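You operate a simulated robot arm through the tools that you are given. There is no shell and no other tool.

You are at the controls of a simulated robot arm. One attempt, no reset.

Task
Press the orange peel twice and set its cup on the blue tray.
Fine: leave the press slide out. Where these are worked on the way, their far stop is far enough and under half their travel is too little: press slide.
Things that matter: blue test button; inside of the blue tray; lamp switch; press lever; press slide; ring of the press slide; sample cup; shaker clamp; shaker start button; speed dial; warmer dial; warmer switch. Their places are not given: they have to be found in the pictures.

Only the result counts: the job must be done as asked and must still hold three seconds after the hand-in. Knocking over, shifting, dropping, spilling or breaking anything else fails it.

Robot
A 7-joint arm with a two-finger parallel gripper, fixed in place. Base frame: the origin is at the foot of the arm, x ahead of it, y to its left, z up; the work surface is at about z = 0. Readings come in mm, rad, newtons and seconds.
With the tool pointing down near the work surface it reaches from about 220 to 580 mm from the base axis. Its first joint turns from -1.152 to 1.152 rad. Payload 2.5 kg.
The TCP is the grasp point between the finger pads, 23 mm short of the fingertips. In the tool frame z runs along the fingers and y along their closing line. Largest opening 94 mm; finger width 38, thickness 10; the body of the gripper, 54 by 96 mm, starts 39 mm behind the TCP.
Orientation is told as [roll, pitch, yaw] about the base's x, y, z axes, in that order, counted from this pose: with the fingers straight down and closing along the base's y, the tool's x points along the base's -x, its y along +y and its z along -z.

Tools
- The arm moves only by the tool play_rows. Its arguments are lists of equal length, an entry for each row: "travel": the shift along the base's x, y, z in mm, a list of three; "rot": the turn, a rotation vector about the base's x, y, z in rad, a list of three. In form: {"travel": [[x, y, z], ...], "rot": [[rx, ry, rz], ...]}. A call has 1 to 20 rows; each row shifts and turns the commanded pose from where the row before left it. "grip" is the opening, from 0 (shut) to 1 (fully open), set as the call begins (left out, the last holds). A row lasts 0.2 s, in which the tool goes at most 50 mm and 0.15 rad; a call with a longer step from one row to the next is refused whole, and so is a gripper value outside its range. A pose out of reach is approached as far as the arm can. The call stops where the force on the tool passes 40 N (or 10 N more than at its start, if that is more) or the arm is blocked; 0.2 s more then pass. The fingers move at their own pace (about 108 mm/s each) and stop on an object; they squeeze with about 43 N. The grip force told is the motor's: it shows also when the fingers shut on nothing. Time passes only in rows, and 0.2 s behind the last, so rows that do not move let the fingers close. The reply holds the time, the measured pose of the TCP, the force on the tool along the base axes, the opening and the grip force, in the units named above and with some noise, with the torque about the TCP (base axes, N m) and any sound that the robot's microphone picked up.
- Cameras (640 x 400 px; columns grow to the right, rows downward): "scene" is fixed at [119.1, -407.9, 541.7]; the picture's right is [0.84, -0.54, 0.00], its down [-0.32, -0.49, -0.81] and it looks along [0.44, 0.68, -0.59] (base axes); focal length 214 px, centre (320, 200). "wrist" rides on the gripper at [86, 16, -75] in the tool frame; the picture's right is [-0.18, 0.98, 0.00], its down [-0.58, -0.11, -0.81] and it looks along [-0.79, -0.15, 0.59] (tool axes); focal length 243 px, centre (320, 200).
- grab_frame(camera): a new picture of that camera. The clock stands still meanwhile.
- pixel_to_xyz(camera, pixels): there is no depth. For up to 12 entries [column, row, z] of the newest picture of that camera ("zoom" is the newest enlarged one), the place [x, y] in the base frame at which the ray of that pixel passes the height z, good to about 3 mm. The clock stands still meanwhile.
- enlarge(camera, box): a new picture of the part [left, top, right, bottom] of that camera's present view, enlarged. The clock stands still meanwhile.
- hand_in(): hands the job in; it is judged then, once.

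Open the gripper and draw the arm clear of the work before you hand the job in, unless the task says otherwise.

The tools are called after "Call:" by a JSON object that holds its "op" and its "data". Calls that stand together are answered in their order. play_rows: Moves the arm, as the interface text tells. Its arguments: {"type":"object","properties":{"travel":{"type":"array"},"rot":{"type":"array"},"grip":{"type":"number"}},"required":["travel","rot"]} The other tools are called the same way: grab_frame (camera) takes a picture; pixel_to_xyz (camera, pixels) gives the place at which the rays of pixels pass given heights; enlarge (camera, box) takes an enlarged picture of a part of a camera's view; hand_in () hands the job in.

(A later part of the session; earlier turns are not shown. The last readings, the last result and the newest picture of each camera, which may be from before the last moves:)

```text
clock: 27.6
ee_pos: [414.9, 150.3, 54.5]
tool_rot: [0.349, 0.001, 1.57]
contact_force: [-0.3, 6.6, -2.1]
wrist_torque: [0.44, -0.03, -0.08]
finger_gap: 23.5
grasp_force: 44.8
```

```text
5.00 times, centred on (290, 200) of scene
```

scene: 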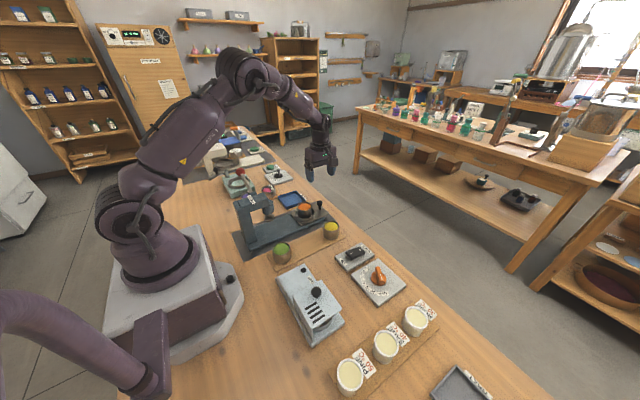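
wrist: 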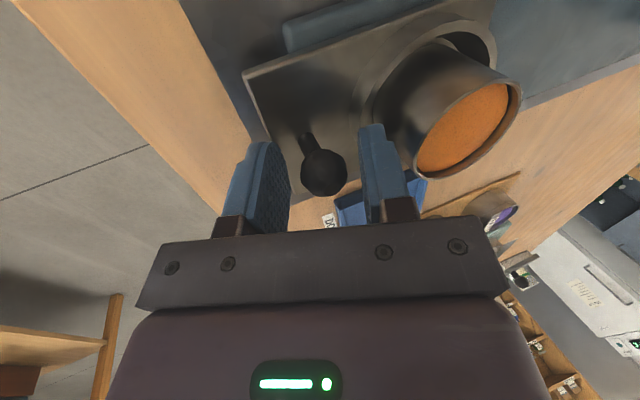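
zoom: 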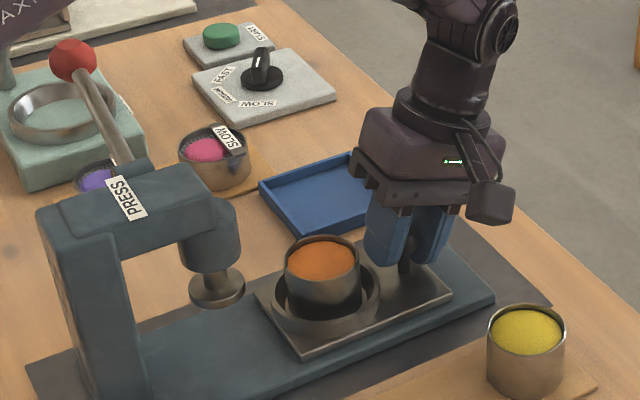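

The slide is nearly half in and the cup stays upright. The +6.6 N in y suggests a slight drift, so I add a small +y correction and keep pushing.

Call:
{"op": "play_rows", "data": {"travel": [[-6, 0.5, 0], [-8, 0.5, 0], [-8, 0, 0], [-8, 0, 0], [-7, 0, 0], [-5, 0, 0], [0, 0, 0]], "rot": [[0, 0, 0], [0, 0, 0], [0, 0, 0], [0, 0, 0], [0, 0, 0], [0, 0, 0], [0, 0, 0]]}}

Call:
{"op": "enlarge", "data": {"camera": "scene", "box": [235, 160, 345, 240]}}

```text
clock: 29.2
ee_pos: [372.4, 150.6, 54.3]
tool_rot: [0.352, 0.002, 1.57]
contact_force: [0.6, -4.4, -2.8]
wrist_torque: [0.02, -0.1, -0.1]
finger_gap: 23.5
grasp_force: 44.7
```

```text
5.00 times, centred on (290, 200) of scene
```

zoom: 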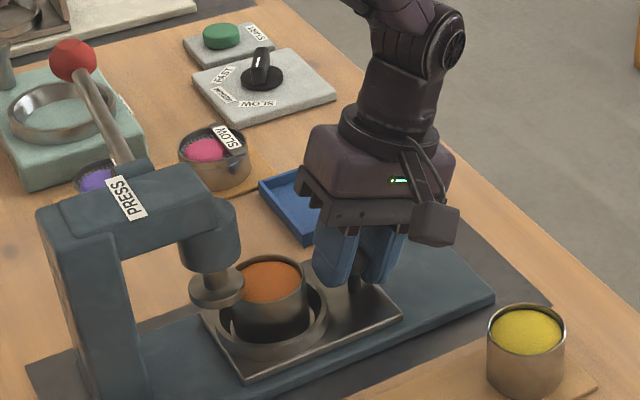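

The cup's edge is passing under the ram without contact. I push the remaining distance in smaller steps, watching for the end stop.

Call:
{"op": "play_rows", "data": {"travel": [[-5, -0.5, 0], [-6, 0, 0], [-6, 0, 0], [-4, 0, 0], [0, 0, 0]], "rot": [[0, 0, 0], [0, 0, 0], [0, 0, 0], [0, 0, 0], [0, 0, 0]]}}

Call:
{"op": "enlarge", "data": {"camera": "scene", "box": [235, 160, 345, 240]}}

Call:
{"op": "grab_frame", "data": {"camera": "wrist"}}

```text
clock: 30.4
ee_pos: [352.6, 150.1, 53.3]
tool_rot: [0.352, 0.002, 1.568]
contact_force: [0.5, -7.0, -7.3]
wrist_torque: [-0.47, -0.06, 0.35]
finger_gap: 23.3
grasp_force: 45.4
```

```text
5.00 times, centred on (290, 200) of scene
```

zoom: 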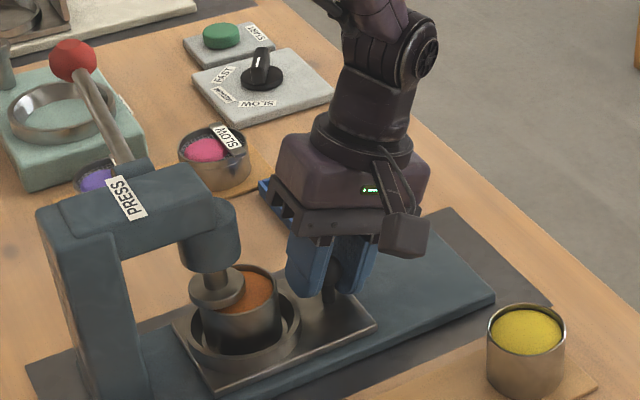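

```text
taken
```

wrist: 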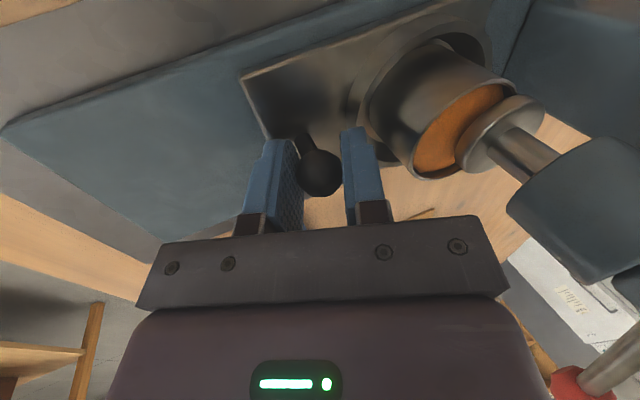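

About 11 mm remain; small forces in y and z are from grip misalignment, which I trim while continuing in small steps.

Call:
{"op": "play_rows", "data": {"travel": [[-3, -0.5, -0.5], [-3, -0.5, 0], [-3, 0, 0], [0, 0, 0]], "rot": [[0, 0, 0], [0, 0, 0], [0, 0, 0], [0, 0, 0]]}}

```text
clock: 31.4
ee_pos: [343.5, 150.6, 54.2]
tool_rot: [0.35, -0.003, 1.569]
contact_force: [-1.6, 0.6, -2.8]
wrist_torque: [-0.33, -0.02, 0.22]
finger_gap: 23.5
grasp_force: 45.0
```

No stop yet at x≈343; I continue by 2 mm steps.

Call:
{"op": "play_rows", "data": {"travel": [[-2, 0, 0], [-2, 0, 0], [-2, 0, 0], [0, 0, 0]], "rot": [[0, 0, 0], [0, 0, 0], [0, 0, 0], [0, 0, 0]]}}

Call:
{"op": "enlarge", "data": {"camera": "scene", "box": [235, 160, 345, 240]}}

Call:
{"op": "grab_frame", "data": {"camera": "wrist"}}

```text
clock: 32.4
ee_pos: [337.6, 150.8, 54.1]
tool_rot: [0.348, 0.001, 1.567]
contact_force: [2.9, 5.1, 4.8]
wrist_torque: [0.09, 0.03, -0.07]
finger_gap: 23.7
grasp_force: 45.1
```

```text
5.00 times, centred on (290, 200) of scene
```

zoom: 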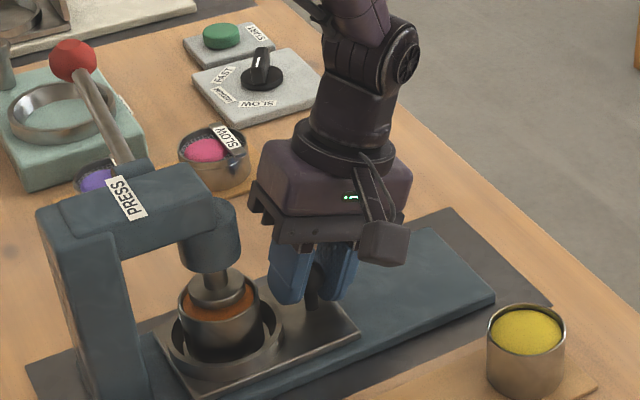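

```text
taken
```

wrist: 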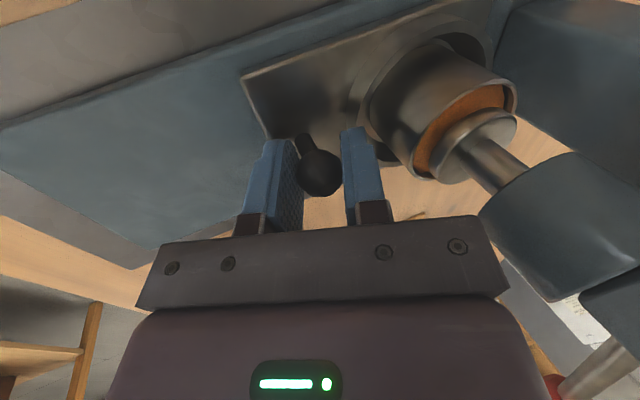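

The ram foot is now over the cup, and +2.9 N in x hints that the stop is near. I nudge further in 1.5 mm steps to find the stop.

Call:
{"op": "play_rows", "data": {"travel": [[-1.5, 0, 0], [-1.5, 0, 0], [0, 0, 0]], "rot": [[0, 0, 0], [0, 0, 0], [0, 0, 0]]}}

```text
clock: 33.2
ee_pos: [338.3, 150.1, 55.2]
tool_rot: [0.339, -0.002, 1.569]
contact_force: [26.2, 9.2, -7.6]
wrist_torque: [-0.99, -0.28, 0.56]
finger_gap: 23.7
grasp_force: 45.2
```

The stop is reached: 26 N at x≈338 after about 133 mm of travel. I ease off the load by 2.5 mm of command and open the fingers.

Call:
{"op": "play_rows", "data": {"travel": [[1.5, 0, 0], [1, 0, 0]], "rot": [[0, 0, 0], [0, 0, 0]]}}

Call:
{"op": "play_rows", "data": {"travel": [[0, 0, 0], [0, 0, 0]], "rot": [[0, 0, 0], [0, 0, 0]], "grip": 0.4}}

Call:
{"op": "grab_frame", "data": {"camera": "wrist"}}

Call:
{"op": "enlarge", "data": {"camera": "scene", "box": [235, 160, 345, 240]}}

```text
clock: 33.8
ee_pos: [338.7, 150.4, 54.1]
tool_rot: [0.347, 0.0, 1.565]
contact_force: [18.4, 2.7, 0.6]
wrist_torque: [0.93, -0.2, -0.41]
finger_gap: 23.5
grasp_force: 44.8
```

```text
clock: 34.4
ee_pos: [335.6, 149.9, 54.0]
tool_rot: [0.352, 0.002, 1.57]
contact_force: [0.0, -0.4, 0.1]
wrist_torque: [-0.01, -0.01, -0.01]
finger_gap: 37.3
grasp_force: 0.0
```

```text
taken
```

wrist: 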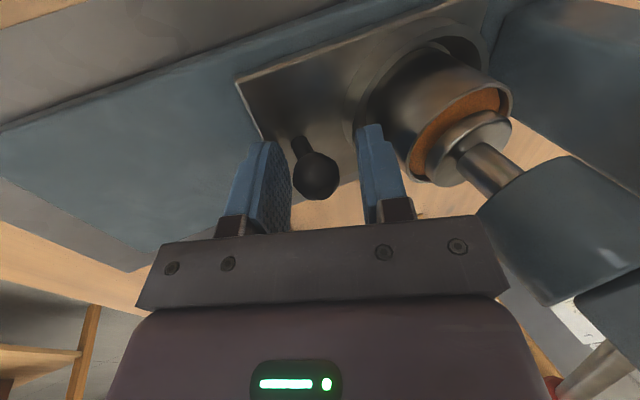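

```text
5.00 times, centred on (290, 200) of scene
```

zoom: 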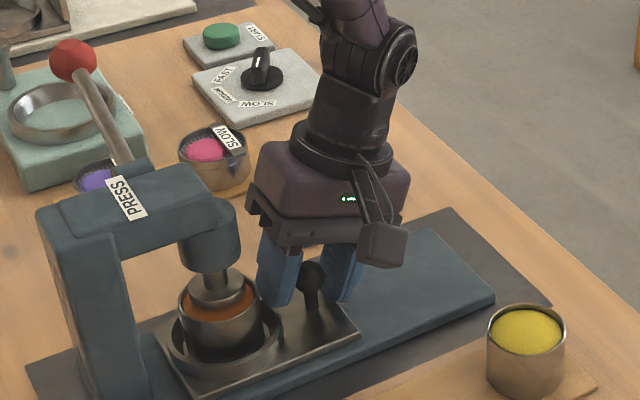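

The slide is in and free. I withdraw along the tool axis, straighten up, and move high to look at the lever and what lies under it.

Call:
{"op": "play_rows", "data": {"travel": [[7, 0, 19], [13, 0, 36], [13, 0, 36], [13, 0, 36], [0, 0, 40], [0, 0, 40], [0, 0, 40], [-20, 0, 20], [-30, 0, 0], [-30, 0, 0]], "rot": [[0, 0, 0], [0, 0, 0], [0, 0, 0], [0, 0, 0], [0, -0.12, 0], [0, -0.12, 0], [0, -0.11, 0], [0, 0, 0], [0, 0, 0], [0, 0, 0]]}}

Call:
{"op": "grab_frame", "data": {"camera": "wrist"}}

Call:
{"op": "grab_frame", "data": {"camera": "scene"}}

```text
clock: 36.6
ee_pos: [303.0, 150.1, 320.7]
tool_rot: [0.001, 0.0, 1.57]
contact_force: [0.0, 0.9, -0.6]
wrist_torque: [0.01, 0.03, 0.0]
finger_gap: 37.7
grasp_force: 0.1
```

```text
taken
```

wrist: 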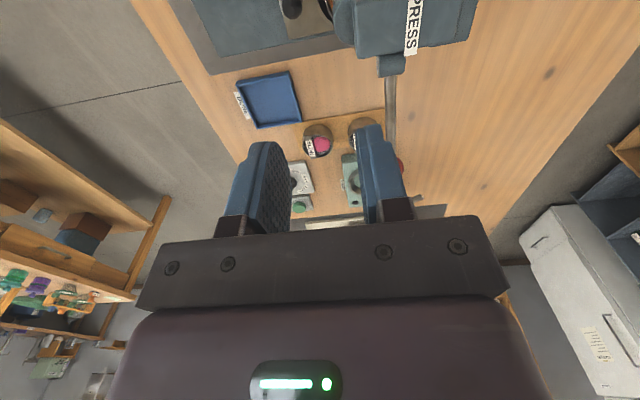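

```text
taken
```

scene: 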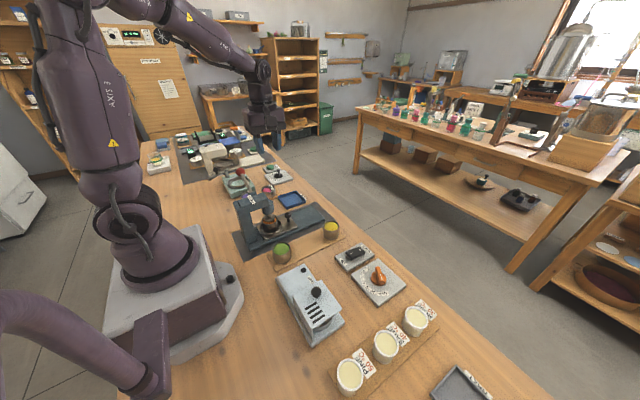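

The ball is hidden by a finger; I open the fingers and shift toward x≈260 to see ball, rod and shaker between them.

Call:
{"op": "play_rows", "data": {"travel": [[-20, -20, 20], [-20, -10, 20], [0, 0, 0]], "rot": [[0, 0, 0], [0, 0, 0], [0, 0, 0]], "grip": 1.0}}

Call:
{"op": "grab_frame", "data": {"camera": "wrist"}}

Call:
{"op": "enlarge", "data": {"camera": "wrist", "box": [240, 60, 420, 220]}}

Call:
{"op": "enlarge", "data": {"camera": "scene", "box": [200, 145, 300, 225]}}

```text
clock: 37.4
ee_pos: [263.0, 119.2, 362.0]
tool_rot: [-0.001, -0.001, 1.569]
contact_force: [-0.1, -0.2, 0.7]
wrist_torque: [0.0, -0.02, -0.01]
finger_gap: 93.8
grasp_force: 0.0
```

```text
taken
```

wrist: 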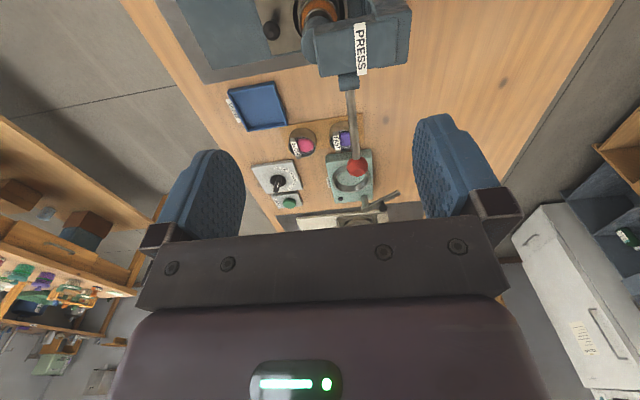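

```text
2.50 times, centred on (330, 140) of wrist
```

zoom: 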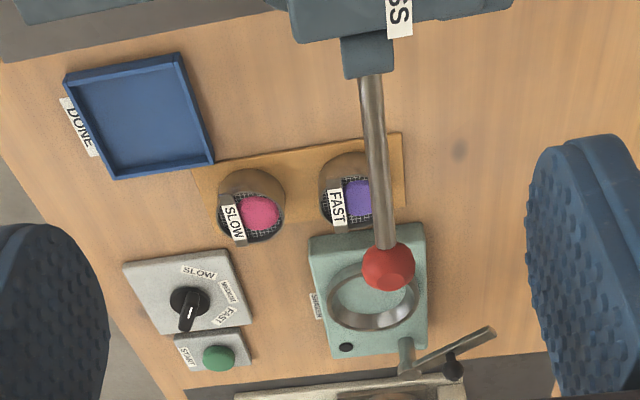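

```text
5.00 times, centred on (250, 185) of scene
```

zoom: 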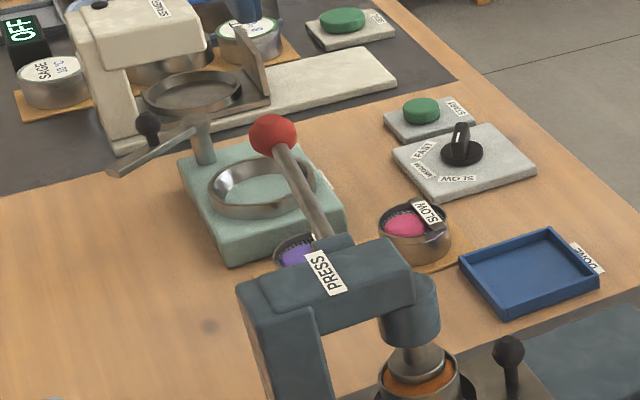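

I triangulate again: ball at wrist (357.2,166.8) / scene (240,172.2), rod's root at wrist (350,91), and the shaker's near edge and FAST cup below.

Call:
{"op": "pixel_to_xyz", "data": {"camera": "wrist", "pixels": [[357.2, 166.8, 160], [357.2, 166.8, 180], [357.2, 166.8, 200], [350, 91.2, 150], [350, 91.2, 160], [350, 91.2, 170], [326, 155.2, 20], [370.8, 150, 20], [340, 142, 45], [341, 122, 3], [349, 74, 175], [404, 64, 175]]}}

Call:
{"op": "pixel_to_xyz", "data": {"camera": "scene", "pixels": [[240, 172.2, 160], [240, 172.2, 170], [240, 172.2, 180], [240, 172.2, 190], [253.5, 193, 150], [253.5, 193, 160], [253.5, 193, 170], [222, 178, 20], [233, 198, 20], [255.2, 193.5, 20], [248, 195.5, 45], [253.6, 193, 165]]}}

```text
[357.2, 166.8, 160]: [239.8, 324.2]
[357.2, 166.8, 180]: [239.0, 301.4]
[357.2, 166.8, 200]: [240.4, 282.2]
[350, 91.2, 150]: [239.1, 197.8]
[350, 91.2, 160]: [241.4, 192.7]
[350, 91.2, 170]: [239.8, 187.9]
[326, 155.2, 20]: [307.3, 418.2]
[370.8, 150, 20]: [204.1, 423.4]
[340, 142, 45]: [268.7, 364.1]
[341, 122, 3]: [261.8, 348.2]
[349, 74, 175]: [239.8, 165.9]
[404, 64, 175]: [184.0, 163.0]
```

```text
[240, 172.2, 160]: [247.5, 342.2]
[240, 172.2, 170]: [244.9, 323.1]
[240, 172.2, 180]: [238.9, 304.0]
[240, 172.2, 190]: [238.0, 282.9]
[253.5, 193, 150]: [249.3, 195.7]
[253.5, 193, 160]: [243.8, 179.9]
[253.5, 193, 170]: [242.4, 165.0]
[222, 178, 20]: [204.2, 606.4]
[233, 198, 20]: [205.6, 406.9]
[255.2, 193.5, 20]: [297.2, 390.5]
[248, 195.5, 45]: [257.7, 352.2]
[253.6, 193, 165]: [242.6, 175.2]
```

The ball is at about (240,302.5,180) with radius ≈16 mm, pivot around (241,185,157); below it the area is clear (FAST cup at y≈355, shaker at y>400). I swing over the ball at height with yaw 0 and closed fingers, to push it down from above.

Call:
{"op": "play_rows", "data": {"travel": [[-2, 16, 0], [-2, 16, 0], [-2, 16, 0], [-2, 16, 0], [-2, 16, 0], [-2, 17, 0], [-2, 17, 0], [-2, 17, 0], [-2, 17, 0], [-2, 17, 0], [-3, 18, 0], [0, 0, -40], [0, 0, -40], [0, 0, 0]], "rot": [[0, 0, -0.143], [0, 0, -0.143], [0, 0, -0.143], [0, 0, -0.143], [0, 0, -0.143], [0, 0, -0.143], [0, 0, -0.143], [0, 0, -0.143], [0, 0, -0.143], [0, 0, -0.143], [0, 0, -0.141], [0, 0, 0], [0, 0, 0], [0, 0, 0]], "grip": 0.0}}

Call:
{"op": "grab_frame", "data": {"camera": "wrist"}}

Call:
{"op": "enlarge", "data": {"camera": "scene", "box": [190, 100, 310, 220]}}

```text
clock: 40.4
ee_pos: [238.5, 302.1, 281.5]
tool_rot: [0.001, 0.0, -0.003]
contact_force: [0.4, -0.3, -0.4]
wrist_torque: [-0.03, -0.02, 0.02]
finger_gap: 0.0
grasp_force: 42.2
```

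```text
taken
```

wrist: 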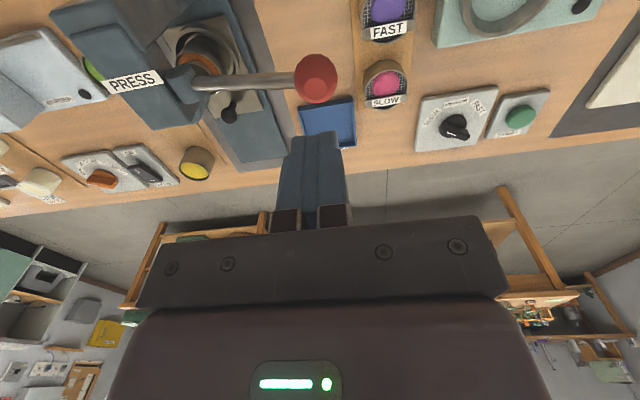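

```text
3.33 times, centred on (250, 160) of scene
```

zoom: 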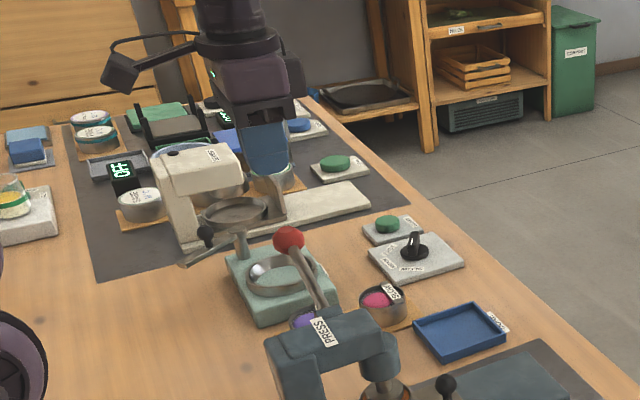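

The ball is in view at wrist (316,78); I verify its position from here before descending.

Call:
{"op": "pixel_to_xyz", "data": {"camera": "wrist", "pixels": [[316, 78, 180], [316, 78, 175], [316, 78, 185], [200, 83, 157], [180, 85, 157]]}}

Call:
{"op": "enlarge", "data": {"camera": "wrist", "box": [140, 20, 360, 150]}}

```text
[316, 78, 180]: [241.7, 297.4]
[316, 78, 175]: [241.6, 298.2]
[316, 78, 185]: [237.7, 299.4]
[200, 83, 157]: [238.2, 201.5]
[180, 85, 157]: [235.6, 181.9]
```

```text
2.91 times, centred on (250, 85) of wrist
```

zoom: 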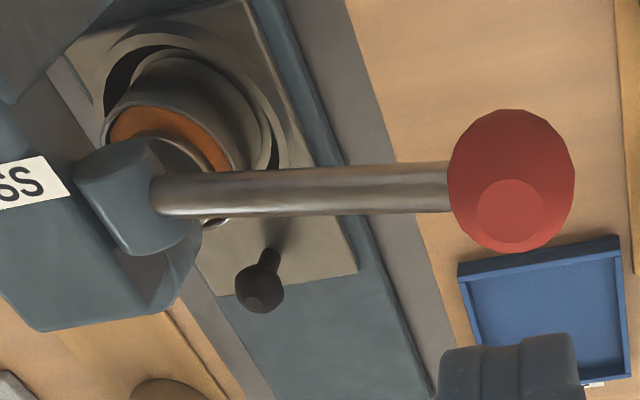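

Ball centre ≈(240,299,180). I descend to just above it (TCP z≈226), then will follow its arc downward.

Call:
{"op": "play_rows", "data": {"travel": [[1, -2, -30], [0, 0, -25], [0, 0, 0]], "rot": [[0, 0, 0], [0, 0, 0], [0, 0, 0]]}}

Call:
{"op": "enlarge", "data": {"camera": "scene", "box": [200, 120, 300, 220]}}

Call:
{"op": "grab_frame", "data": {"camera": "wrist"}}

```text
clock: 41.2
ee_pos: [240.7, 300.7, 226.1]
tool_rot: [0.0, 0.0, -0.002]
contact_force: [0.0, -0.1, 0.4]
wrist_torque: [0.02, 0.01, 0.01]
finger_gap: 0.0
grasp_force: 42.4
```

```text
4.00 times, centred on (250, 170) of scene
```

zoom: 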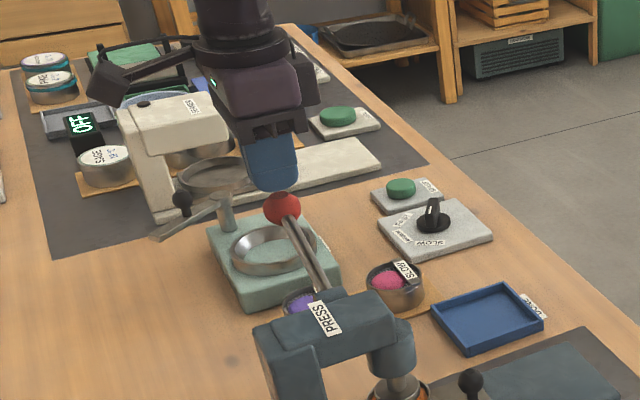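

```text
taken
```

wrist: 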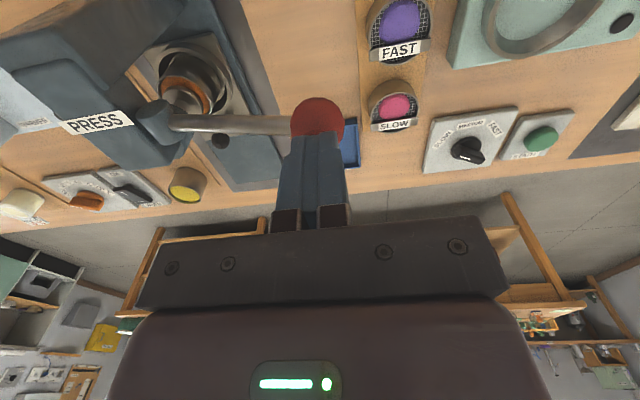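

The tip is just above the ball top. I step downward slowly to make contact and feel the lever's resistance.

Call:
{"op": "play_rows", "data": {"travel": [[0, 0, -4], [0, 0, -4], [0, 0, -4], [0, 0.5, -4], [0, 0.5, -4]], "rot": [[0, 0, 0], [0, 0, 0], [0, 0, 0], [0, 0, 0], [0, 0, 0]]}}

```text
clock: 42.4
ee_pos: [239.7, 302.0, 206.0]
tool_rot: [-0.001, -0.001, -0.001]
contact_force: [0.2, 2.4, 3.5]
wrist_torque: [0.03, 0.03, 0.0]
finger_gap: 0.0
grasp_force: 41.5
```

Light resistance (3.5 N) at z≈206: the lever is moving. I continue along the arc.

Call:
{"op": "play_rows", "data": {"travel": [[0, 0.3, -5], [0, 0.2, -5], [0, 0, -5], [0, -0.5, -5], [0, -0.8, -5], [0, -1, -5]], "rot": [[0, 0, 0], [0, 0, 0], [0, 0, 0], [0, 0, 0], [0, 0, 0], [0, 0, 0]]}}

Call:
{"op": "enlarge", "data": {"camera": "scene", "box": [200, 120, 300, 220]}}

Call:
{"op": "grab_frame", "data": {"camera": "wrist"}}

```text
clock: 43.9
ee_pos: [240.0, 299.1, 179.4]
tool_rot: [0.002, -0.002, -0.002]
contact_force: [-1.8, -3.4, 10.5]
wrist_torque: [-0.06, 0.02, 0.04]
finger_gap: 0.0
grasp_force: 42.0
stopped in row 6: the force on the tool passed its limit at 43 N (the readings are from after the stop); the commanded pose is now the measured one
```

```text
4.00 times, centred on (250, 170) of scene
```

zoom: 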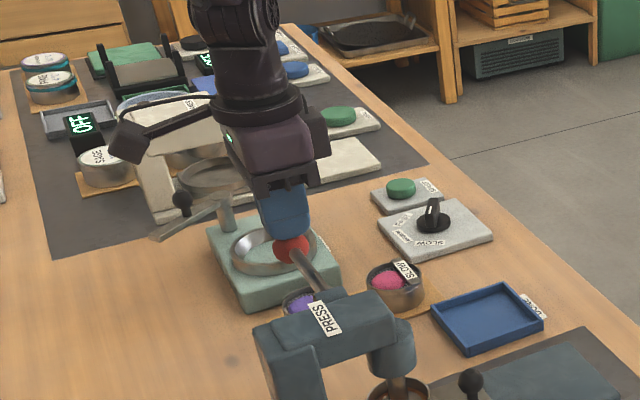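

```text
taken
```

wrist: 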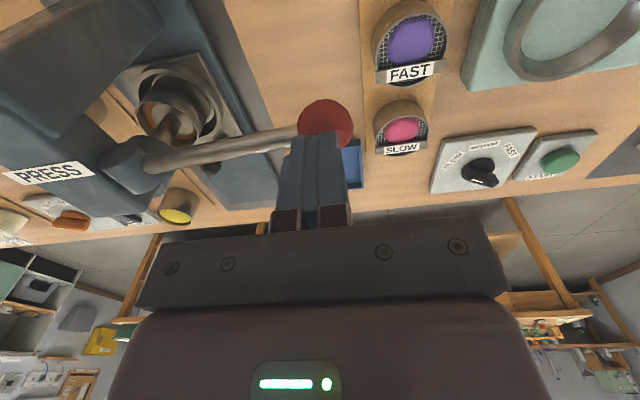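

The lever met firm resistance (43 N) at TCP z≈179, about 20° down. I look at the ram and cup to see whether the peel was pressed to the bottom.

Call:
{"op": "enlarge", "data": {"camera": "scene", "box": [235, 175, 315, 235]}}

Call:
{"op": "enlarge", "data": {"camera": "wrist", "box": [80, 40, 380, 220]}}

```text
6.67 times, centred on (275, 205) of scene
```

zoom: 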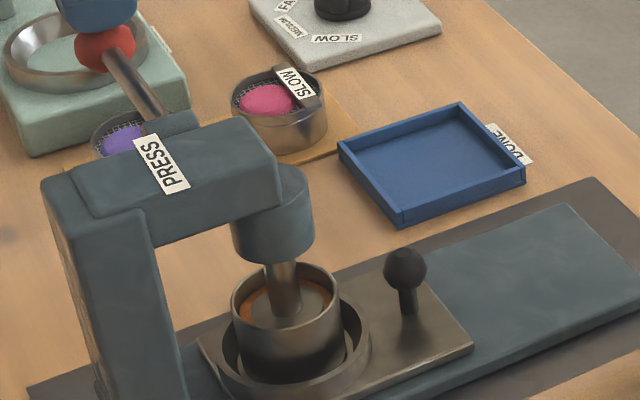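

```text
2.13 times, centred on (230, 130) of wrist
```

zoom: 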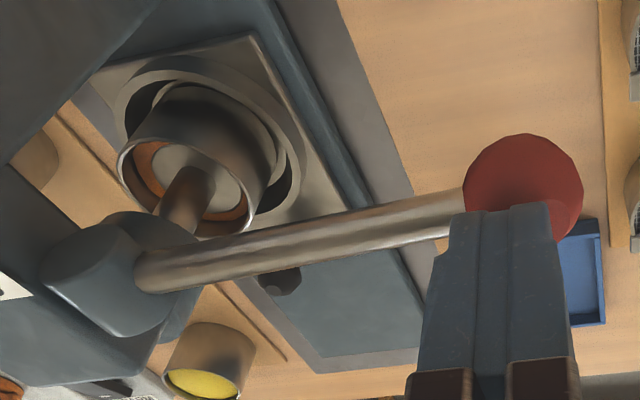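

The ram foot is down inside the cup against the peel. I push a little more in 1 mm steps to see if it is a hard stop, and hold briefly.

Call:
{"op": "play_rows", "data": {"travel": [[0, -0.2, -1], [0, -0.2, -1], [0, 0, 0]], "rot": [[0, 0, 0], [0, 0, 0], [0, 0, 0]]}}

```text
clock: 44.6
ee_pos: [241.4, 301.0, 179.3]
tool_rot: [0.002, -0.004, -0.001]
contact_force: [-2.5, -2.7, 10.5]
wrist_torque: [-0.08, 0.06, 0.01]
finger_gap: 0.0
grasp_force: 42.7
stopped in row 3: the force on the tool passed its limit at 42 N (the readings are from after the stop); the commanded pose is now the measured one
```

Position held at z≈179 with force rising sharply, so this is the lever's bottom stop. I now raise to see whether the lever springs back.

Call:
{"op": "play_rows", "data": {"travel": [[0, 0, 5], [0, 0, 10], [0, 0, 15], [0, 0, 20], [0, 0, 0]], "rot": [[0, 0, 0], [0, 0, 0], [0, 0, 0], [0, 0, 0], [0, 0, 0]]}}

Call:
{"op": "enlarge", "data": {"camera": "scene", "box": [200, 130, 310, 235]}}

Call:
{"op": "grab_frame", "data": {"camera": "wrist"}}

```text
clock: 45.8
ee_pos: [239.8, 301.0, 228.8]
tool_rot: [0.0, -0.003, -0.001]
contact_force: [1.2, 0.0, -0.6]
wrist_torque: [0.03, -0.01, -0.02]
finger_gap: 0.1
grasp_force: 42.0
```

```text
3.81 times, centred on (255, 182) of scene
```

zoom: 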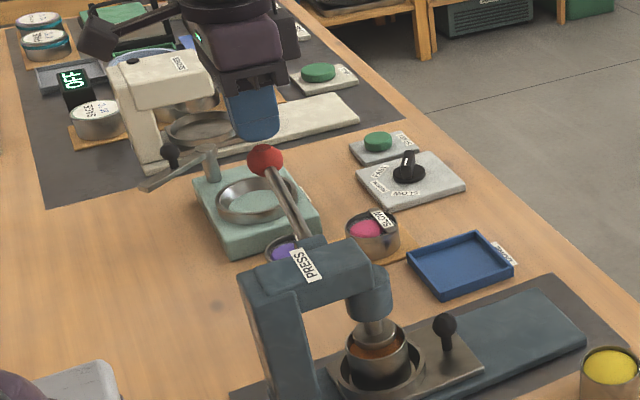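

```text
taken
```

wrist: 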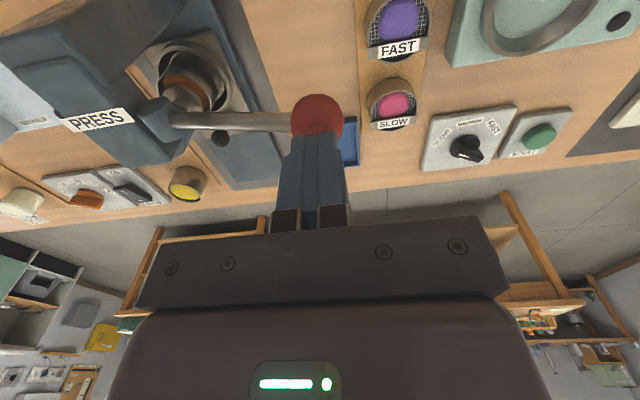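

The lever sprang fully back up (ball again at scene (240.6,171.5)). I press it a second time along the same arc down to the stop.

Call:
{"op": "play_rows", "data": {"travel": [[0, 0, -5], [0, 0, -5], [0, 0, -4], [0, 0.4, -5], [0, 0.4, -5], [0, 0.2, -5], [0, 0, -5], [0, -0.3, -5], [0, -0.5, -5], [0, -0.8, -4], [0, -0.4, -2], [0, -0.4, -2]], "rot": [[0, 0, 0], [0, 0, 0], [0, 0, 0], [0, 0, 0], [0, 0, 0], [0, 0, 0], [0, 0, 0], [0, 0, 0], [0, 0, 0], [0, 0, 0], [0, 0, 0], [0, 0, 0]]}}

Call:
{"op": "enlarge", "data": {"camera": "scene", "box": [235, 175, 315, 235]}}

```text
clock: 48.4
ee_pos: [240.5, 299.9, 178.1]
tool_rot: [0.004, -0.005, 0.001]
contact_force: [-1.8, -3.2, 9.9]
wrist_torque: [-0.04, 0.08, -0.03]
finger_gap: 0.0
grasp_force: 42.9
stopped in row 12: the force on the tool passed its limit at 43 N (the readings are from after the stop); the commanded pose is now the measured one
```

```text
6.67 times, centred on (275, 205) of scene
```

zoom: 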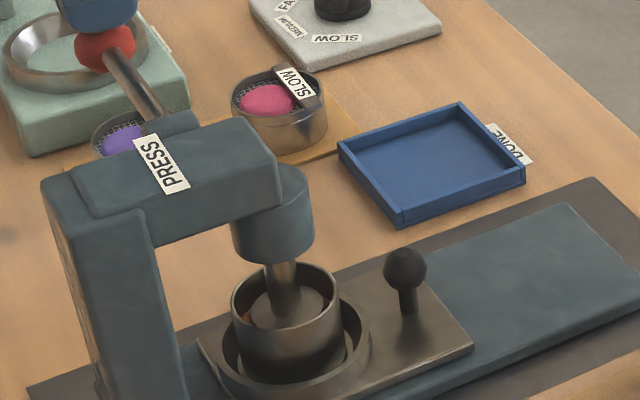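

The second stroke reached the same stop at z≈178, and the peel now sits lower in the cup. I raise the fingers so the lever returns.

Call:
{"op": "play_rows", "data": {"travel": [[0, 0, 5], [0, 0, 10], [0, 0, 15], [0, 0, 20], [0, 0, 30], [0, 0, 40], [0, 0, 40], [0, 0, 20]], "rot": [[0, 0, 0], [0, 0, 0], [0, 0, 0], [0, 0, 0], [0, 0, 0], [0, 0, 0], [0, 0, 0], [0, 0, 0]]}}

Call:
{"op": "enlarge", "data": {"camera": "scene", "box": [200, 145, 320, 235]}}

```text
clock: 50.2
ee_pos: [240.6, 298.8, 358.2]
tool_rot: [0.004, -0.002, 0.001]
contact_force: [0.2, -1.1, -0.2]
wrist_torque: [0.02, -0.03, 0.03]
finger_gap: 0.0
grasp_force: 42.2
```

```text
4.44 times, centred on (260, 190) of scene
```

zoom: 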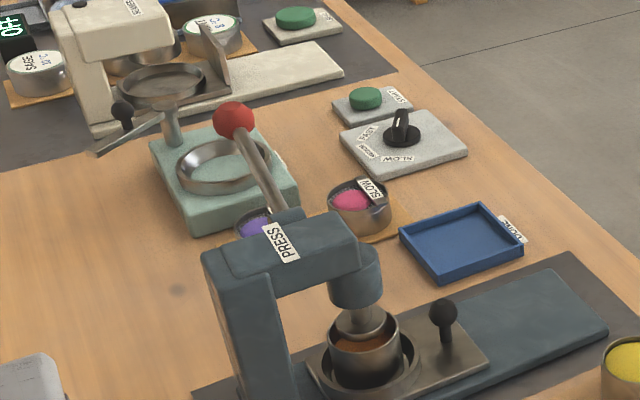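

The lever is up again. Now I swing back with yaw π/2 and the 0.35 rad tilt to a point above the slide knob, along the approach line used before.

Call:
{"op": "play_rows", "data": {"travel": [[13.6, -13.5, -5], [13.6, -13.5, -5], [13.6, -13.5, -5], [13.6, -13.5, -5], [13.6, -13.5, -5], [13.6, -13.5, -5], [13.6, -13.5, -5], [13.6, -13.5, -5], [13.6, -13.5, -5], [13.6, -13.5, -5], [13.6, -13.5, -8], [0, 0, -35], [0, 0, -35], [0, 0, -35], [0, 0, 0]], "rot": [[0, 0, 0.143], [0, 0, 0.143], [0, 0, 0.143], [0, 0, 0.143], [0, 0, 0.143], [0, 0, 0.143], [0, 0, 0.143], [0, 0, 0.143], [0, 0, 0.143], [0, 0, 0.143], [0, 0, 0.14], [0, 0.12, 0], [0, 0.12, 0], [0, 0.11, 0], [0, 0, 0]], "grip": 0.42}}

Call:
{"op": "grab_frame", "data": {"camera": "wrist"}}

```text
clock: 53.4
ee_pos: [390.3, 150.3, 196.9]
tool_rot: [0.354, -0.003, 1.568]
contact_force: [-0.6, -0.4, -0.8]
wrist_torque: [0.0, 0.01, 0.01]
finger_gap: 39.8
grasp_force: 0.1
```

```text
taken
```

wrist: 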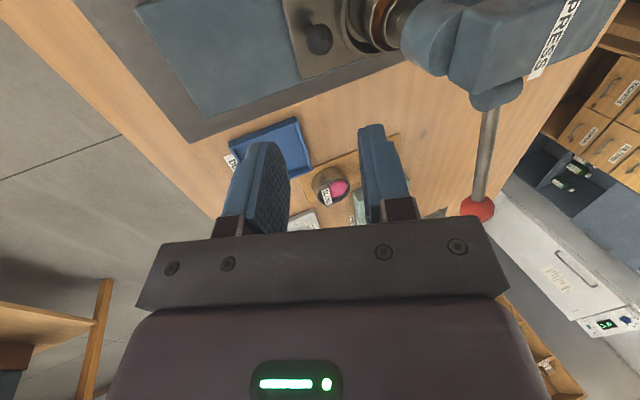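

I come down along the tool axis partway (to z≈95) and check alignment with the knob.

Call:
{"op": "play_rows", "data": {"travel": [[-13, 0, -36], [-13, 0, -36], [-11, 0, -30], [0, 0, 0]], "rot": [[0, 0, 0], [0, 0, 0], [0, 0, 0], [0, 0, 0]]}}

Call:
{"op": "grab_frame", "data": {"camera": "wrist"}}

Call:
{"op": "enlarge", "data": {"camera": "scene", "box": [235, 160, 345, 240]}}

```text
clock: 54.4
ee_pos: [354.6, 153.2, 94.1]
tool_rot: [0.354, -0.003, 1.567]
contact_force: [0.5, -0.8, 0.3]
wrist_torque: [0.01, 0.02, -0.02]
finger_gap: 39.5
grasp_force: 0.0
```

```text
taken
```

wrist: 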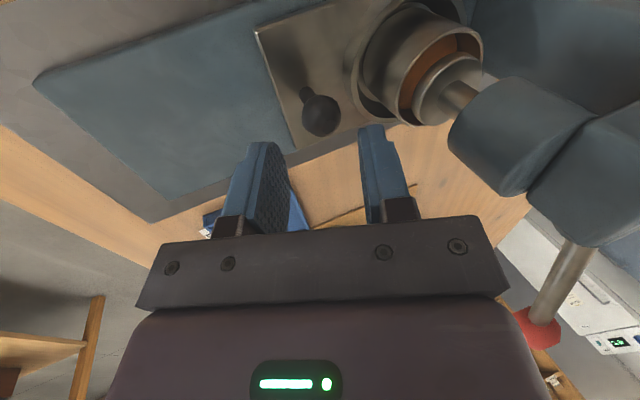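

```text
5.00 times, centred on (290, 200) of scene
```

zoom: 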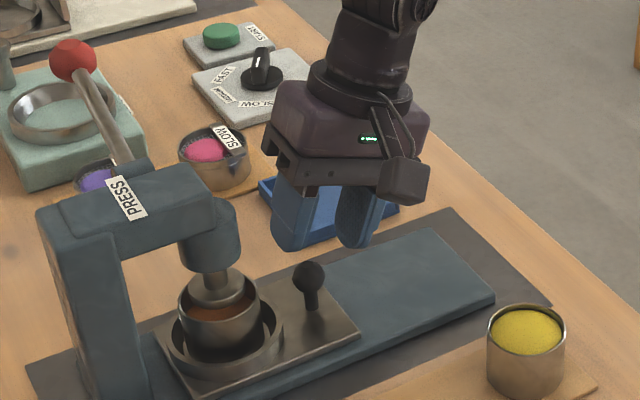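

The ball at wrist (321,115) lies on the axis between the pads; I verify its position, then continue.

Call:
{"op": "pixel_to_xyz", "data": {"camera": "wrist", "pixels": [[321, 115, 45], [321, 115, 42], [305, 92, 17]]}}

Call:
{"op": "play_rows", "data": {"travel": [[-5, -1, -14], [-5, 0, -13], [0, 0, 0]], "rot": [[0, 0, 0], [0, 0, 0], [0, 0, 0]]}}

Call:
{"op": "grab_frame", "data": {"camera": "wrist"}}

```text
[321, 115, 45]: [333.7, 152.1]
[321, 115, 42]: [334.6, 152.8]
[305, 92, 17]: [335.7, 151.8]
```

```text
clock: 55.2
ee_pos: [344.7, 150.9, 67.1]
tool_rot: [0.354, -0.004, 1.568]
contact_force: [0.5, -0.6, -0.6]
wrist_torque: [-0.02, -0.01, -0.02]
finger_gap: 39.8
grasp_force: 0.0
```

```text
taken
```

wrist: 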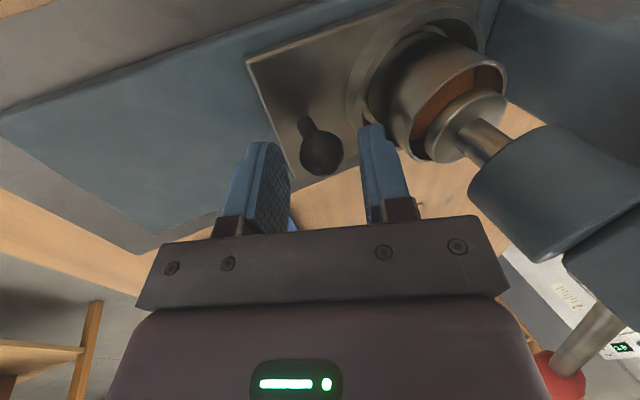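

Aligned. I descend the last 12 mm to the gripping height and close on the knob.

Call:
{"op": "play_rows", "data": {"travel": [[-3, 0, -6], [-3, 0, -6], [0, 0, 0]], "rot": [[0, 0, 0], [0, 0, 0], [0, 0, 0]]}}

Call:
{"op": "play_rows", "data": {"travel": [[0, 0, 0], [0, 0, 0], [0, 0, 0]], "rot": [[0, 0, 0], [0, 0, 0], [0, 0, 0]], "grip": 0.0}}

```text
clock: 56.0
ee_pos: [339.0, 150.7, 54.4]
tool_rot: [0.354, -0.004, 1.567]
contact_force: [0.8, 0.0, -0.5]
wrist_torque: [0.0, -0.02, -0.03]
finger_gap: 39.7
grasp_force: 0.0
```

```text
clock: 56.8
ee_pos: [338.4, 150.7, 54.6]
tool_rot: [0.352, -0.003, 1.567]
contact_force: [6.5, 2.1, -10.2]
wrist_torque: [-0.03, -0.11, 0.04]
finger_gap: 23.4
grasp_force: 45.5
```

Knob gripped (23.4 mm). I pull the slide outward gently.

Call:
{"op": "play_rows", "data": {"travel": [[3, 0, -0.5], [6, 0, 0], [8, 0, 0], [8, 0, 0], [8, 0, 0], [8, 0, 0], [6, 0, 0], [0, 0, 0]], "rot": [[0, 0, 0], [0, 0, 0], [0, 0, 0], [0, 0, 0], [0, 0, 0], [0, 0, 0], [0, 0, 0], [0, 0, 0]]}}

Call:
{"op": "enlarge", "data": {"camera": "scene", "box": [235, 160, 345, 240]}}

```text
clock: 58.6
ee_pos: [384.6, 149.7, 53.5]
tool_rot: [0.354, -0.003, 1.568]
contact_force: [-0.5, -0.1, 6.4]
wrist_torque: [0.13, 0.09, 0.07]
finger_gap: 23.4
grasp_force: 45.1
```

```text
5.00 times, centred on (290, 200) of scene
```

zoom: 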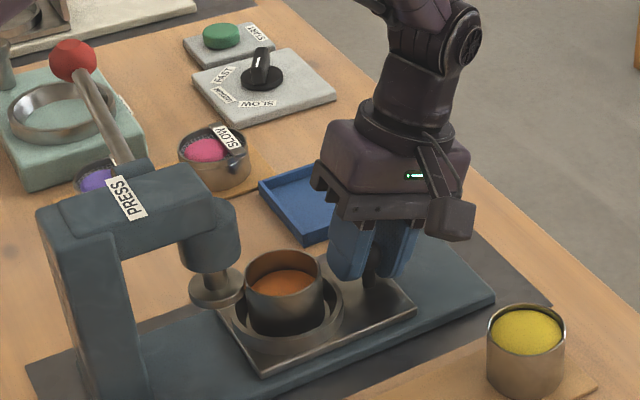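

The cup is out from under the ram and the peel is visibly compressed. I keep pulling to the far stop.

Call:
{"op": "play_rows", "data": {"travel": [[6, 0, 0.3], [8, 0, 0], [8, 0, 0], [8, 0, 0], [8, 0, 0], [8, 0, 0], [8, 0, 0], [8, 0, 0], [8, 0, 0], [6, 0, 0], [0, 0, 0]], "rot": [[0, 0, 0], [0, 0, 0], [0, 0, 0], [0, 0, 0], [0, 0, 0], [0, 0, 0], [0, 0, 0], [0, 0, 0], [0, 0, 0], [0, 0, 0], [0, 0, 0]]}}

```text
clock: 61.0
ee_pos: [460.6, 150.8, 54.1]
tool_rot: [0.355, -0.003, 1.571]
contact_force: [0.3, -1.0, -3.1]
wrist_torque: [-0.1, 0.04, 0.07]
finger_gap: 23.3
grasp_force: 45.3
```

About 11 mm remain to the far stop at x≈472; I pull on in small steps.

Call:
{"op": "play_rows", "data": {"travel": [[4, 0, 0], [3, 0, 0], [2, 0, 0], [2, 0, 0], [1.5, 0, 0], [0, 0, 0]], "rot": [[0, 0, 0], [0, 0, 0], [0, 0, 0], [0, 0, 0], [0, 0, 0], [0, 0, 0]]}}

```text
clock: 62.4
ee_pos: [473.5, 150.9, 54.2]
tool_rot: [0.355, -0.004, 1.567]
contact_force: [-1.1, -0.5, -5.8]
wrist_torque: [0.1, -0.02, -0.06]
finger_gap: 23.5
grasp_force: 44.8
```

Force is still low, so I nudge 1.5 mm more to confirm the stop.

Call:
{"op": "play_rows", "data": {"travel": [[1, 0, 0], [1, 0, 0], [0, 0, 0]], "rot": [[0, 0, 0], [0, 0, 0], [0, 0, 0]]}}

```text
clock: 63.2
ee_pos: [473.4, 150.8, 53.5]
tool_rot: [0.362, -0.001, 1.57]
contact_force: [-26.6, -8.8, 7.4]
wrist_torque: [0.81, 0.17, -0.35]
finger_gap: 23.6
grasp_force: 45.0
```

The far stop is reached (-26 N at x≈473). I ease off, release the knob and withdraw along the tool axis.

Call:
{"op": "play_rows", "data": {"travel": [[-1, 0, 0], [-1, 0, 0]], "rot": [[0, 0, 0], [0, 0, 0]]}}

Call:
{"op": "play_rows", "data": {"travel": [[0, 0, 0], [0, 0, 0]], "rot": [[0, 0, 0], [0, 0, 0]], "grip": 0.4}}

Call:
{"op": "play_rows", "data": {"travel": [[3.5, 0, 9.5], [7, 0, 19], [10, 0, 27], [0, 0, 40], [0, 0, 40], [0, 0, 30]], "rot": [[0, 0, 0], [0, 0, 0], [0, 0, 0], [0, -0.12, 0], [0, -0.12, 0], [0, -0.115, 0]]}}

Call:
{"op": "enlarge", "data": {"camera": "scene", "box": [265, 170, 345, 230]}}

Call:
{"op": "grab_frame", "data": {"camera": "wrist"}}

```text
clock: 63.8
ee_pos: [473.3, 150.3, 54.7]
tool_rot: [0.353, -0.002, 1.568]
contact_force: [-11.8, -2.0, -1.2]
wrist_torque: [-0.95, 0.16, 0.42]
finger_gap: 23.5
grasp_force: 45.6
```

```text
clock: 64.4
ee_pos: [473.3, 150.1, 54.6]
tool_rot: [0.352, -0.002, 1.569]
contact_force: [0.0, 0.5, 0.4]
wrist_torque: [0.0, 0.04, -0.01]
finger_gap: 37.5
grasp_force: 0.1
```

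```text
clock: 65.8
ee_pos: [494.3, 149.7, 219.9]
tool_rot: [-0.004, -0.002, 1.57]
contact_force: [-0.6, -0.1, -0.1]
wrist_torque: [0.0, 0.01, 0.0]
finger_gap: 37.5
grasp_force: 0.0
```

```text
6.67 times, centred on (305, 200) of scene
```

zoom: 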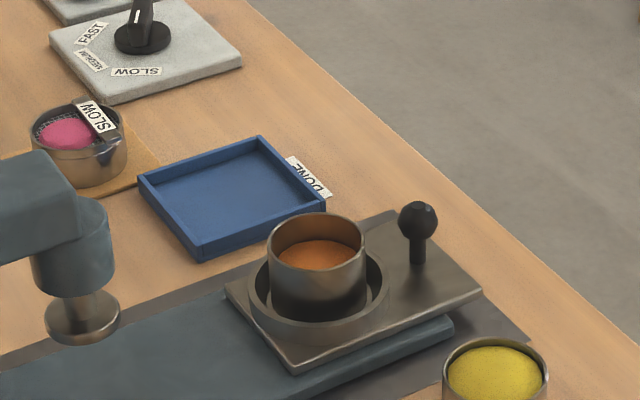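

```text
taken
```

wrist: 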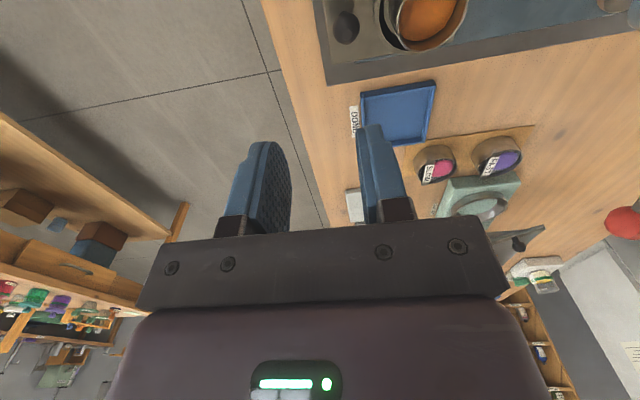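

The slide is out and the compressed cup stands in the ring. I turn to yaw π above the cup, opening to about 75 mm, to grasp it.

Call:
{"op": "play_rows", "data": {"travel": [[-9, 0, 0], [-9, 0, 0], [-9, 0, 0], [-9, 0, 0], [-9, 0, 0], [-9, 0, 0], [-9, 0, 0], [-9, 0, 0], [-9, 0, 0], [-6, 0, 0], [-2.5, -1, 0], [0, 0, -40], [0, 0, -40], [0, 0, 0]], "rot": [[0, 0.004, 0], [0, 0, 0.143], [0, 0, 0.143], [0, 0, 0.143], [0, 0, 0.143], [0, 0, 0.143], [0, 0, 0.143], [0, 0, 0.143], [0, 0, 0.143], [0, 0, 0.143], [0, 0, 0.143], [0, 0, 0.141], [0, 0, 0], [0, 0, 0]], "grip": 0.8}}

Call:
{"op": "grab_frame", "data": {"camera": "wrist"}}

Call:
{"op": "enlarge", "data": {"camera": "wrist", "box": [200, 0, 440, 180]}}

```text
clock: 68.8
ee_pos: [404.4, 148.9, 139.5]
tool_rot: [0.002, -0.004, 3.14]
contact_force: [0.0, 0.5, -0.1]
wrist_torque: [-0.01, 0.0, 0.01]
finger_gap: 75.5
grasp_force: 0.0
```

```text
taken
```

wrist: 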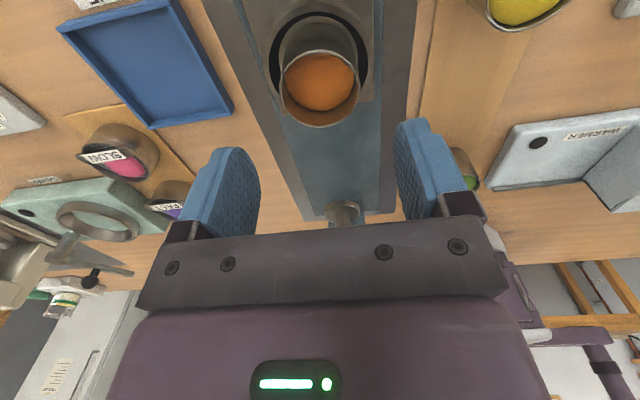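

```text
2.22 times, centred on (320, 90) of wrist
```

zoom: 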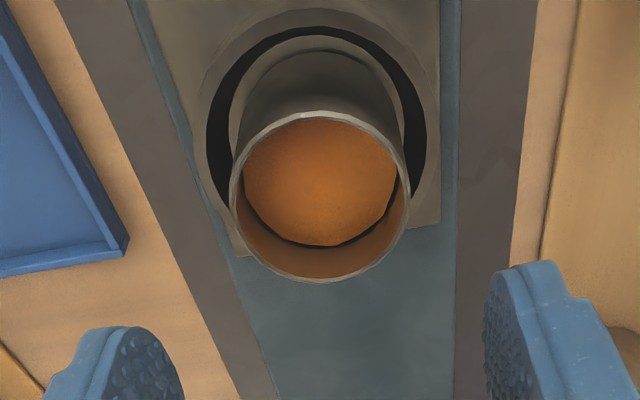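

I query the cup rim's edges (zoom left 230, right 408, top 112, bottom 283) at the rim height z≈60 to centre the grasp.

Call:
{"op": "pixel_to_xyz", "data": {"camera": "zoom", "pixels": [[230, 200, 60], [408, 195, 60], [318, 112, 60], [318, 283, 60], [319, 197, 60], [319, 197, 57]]}}

```text
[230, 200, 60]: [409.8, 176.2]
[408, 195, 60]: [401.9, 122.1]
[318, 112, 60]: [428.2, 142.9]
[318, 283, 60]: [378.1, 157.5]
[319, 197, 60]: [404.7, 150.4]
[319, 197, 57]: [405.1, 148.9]
```

Cup centre ≈(404,149), matching the TCP. I descend to z≈63, the height at which it was released.

Call:
{"op": "play_rows", "data": {"travel": [[0, 0, -30], [0, 0, -25], [0, 0, -14], [0, 0, -7], [0, 0, 0]], "rot": [[0, 0, 0], [0, 0, 0], [0, 0, 0], [0, 0, 0], [0, 0, 0]]}}

Call:
{"op": "enlarge", "data": {"camera": "scene", "box": [280, 185, 340, 225]}}

```text
clock: 70.0
ee_pos: [405.0, 151.0, 64.1]
tool_rot: [0.004, -0.003, 3.14]
contact_force: [-0.7, 0.6, 0.1]
wrist_torque: [0.0, -0.02, -0.05]
finger_gap: 75.1
grasp_force: 0.1
```

```text
10.00 times, centred on (310, 205) of scene
```

zoom: 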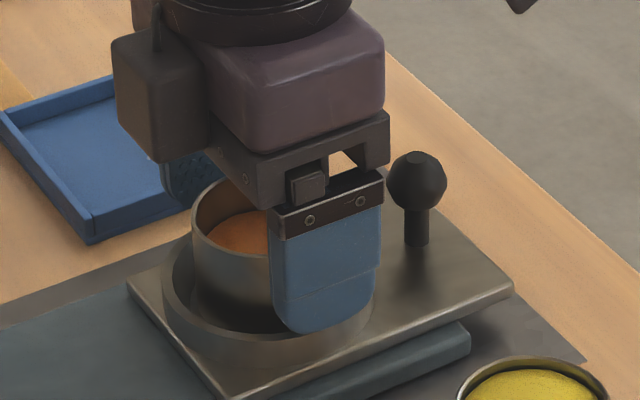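

In position with the tips above the ring's rim. I close on the cup.

Call:
{"op": "play_rows", "data": {"travel": [[0, 0, 0], [0, 0, 0], [0, 0, 0]], "rot": [[0, 0, 0], [0, 0, 0], [0, 0, 0]], "grip": 0.0}}

```text
clock: 70.8
ee_pos: [405.0, 149.4, 65.2]
tool_rot: [0.003, -0.005, 3.139]
contact_force: [0.0, 0.8, 0.0]
wrist_torque: [0.01, 0.01, -0.01]
finger_gap: 53.1
grasp_force: 43.2
```

Cup gripped (53.1 mm, 43 N). I lift it straight up and carry it toward the blue tray, stopping above it.

Call:
{"op": "play_rows", "data": {"travel": [[0, 0, 8], [0, 0, 20], [0, 0, 30], [0, 0, 12], [1, 20, 0], [2, 28, 0], [2, 28, 0], [2, 28, 0], [2, 20, 0], [1, 9, 0], [0, 0, 0]], "rot": [[0, 0, 0], [0, 0, 0], [0, 0, 0], [0, 0, 0], [0, 0, 0], [0, 0, 0], [0, 0, 0], [0, 0, 0], [0, 0, 0], [0, 0, 0], [0, 0, 0]]}}

Call:
{"op": "grab_frame", "data": {"camera": "wrist"}}

Call:
{"op": "enlarge", "data": {"camera": "wrist", "box": [200, 0, 440, 180]}}

Call:
{"op": "enlarge", "data": {"camera": "scene", "box": [250, 160, 340, 225]}}

```text
clock: 73.2
ee_pos: [414.4, 282.1, 134.3]
tool_rot: [0.003, -0.006, 3.14]
contact_force: [-0.3, 0.5, -0.5]
wrist_torque: [0.02, 0.04, 0.01]
finger_gap: 53.2
grasp_force: 42.8
```

```text
taken
```

wrist: 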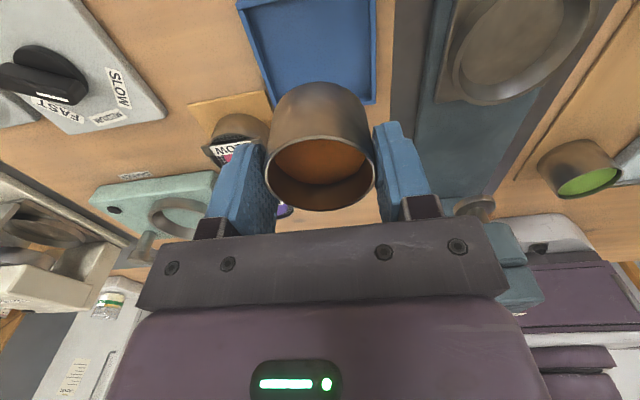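

```text
2.22 times, centred on (320, 90) of wrist
```

zoom: 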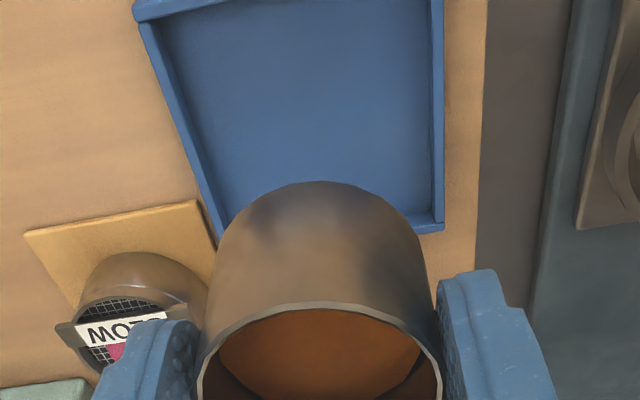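

```text
6.15 times, centred on (295, 192) of scene
```

zoom: 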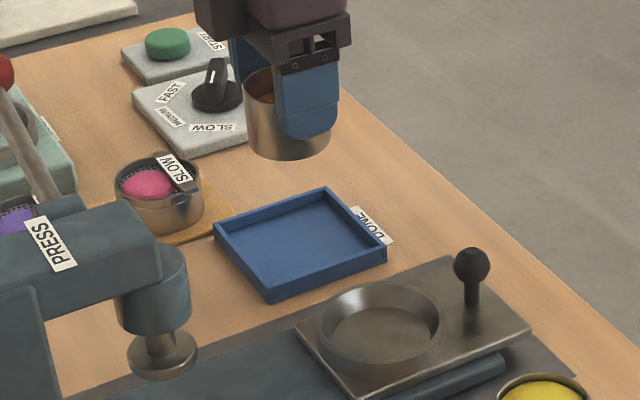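

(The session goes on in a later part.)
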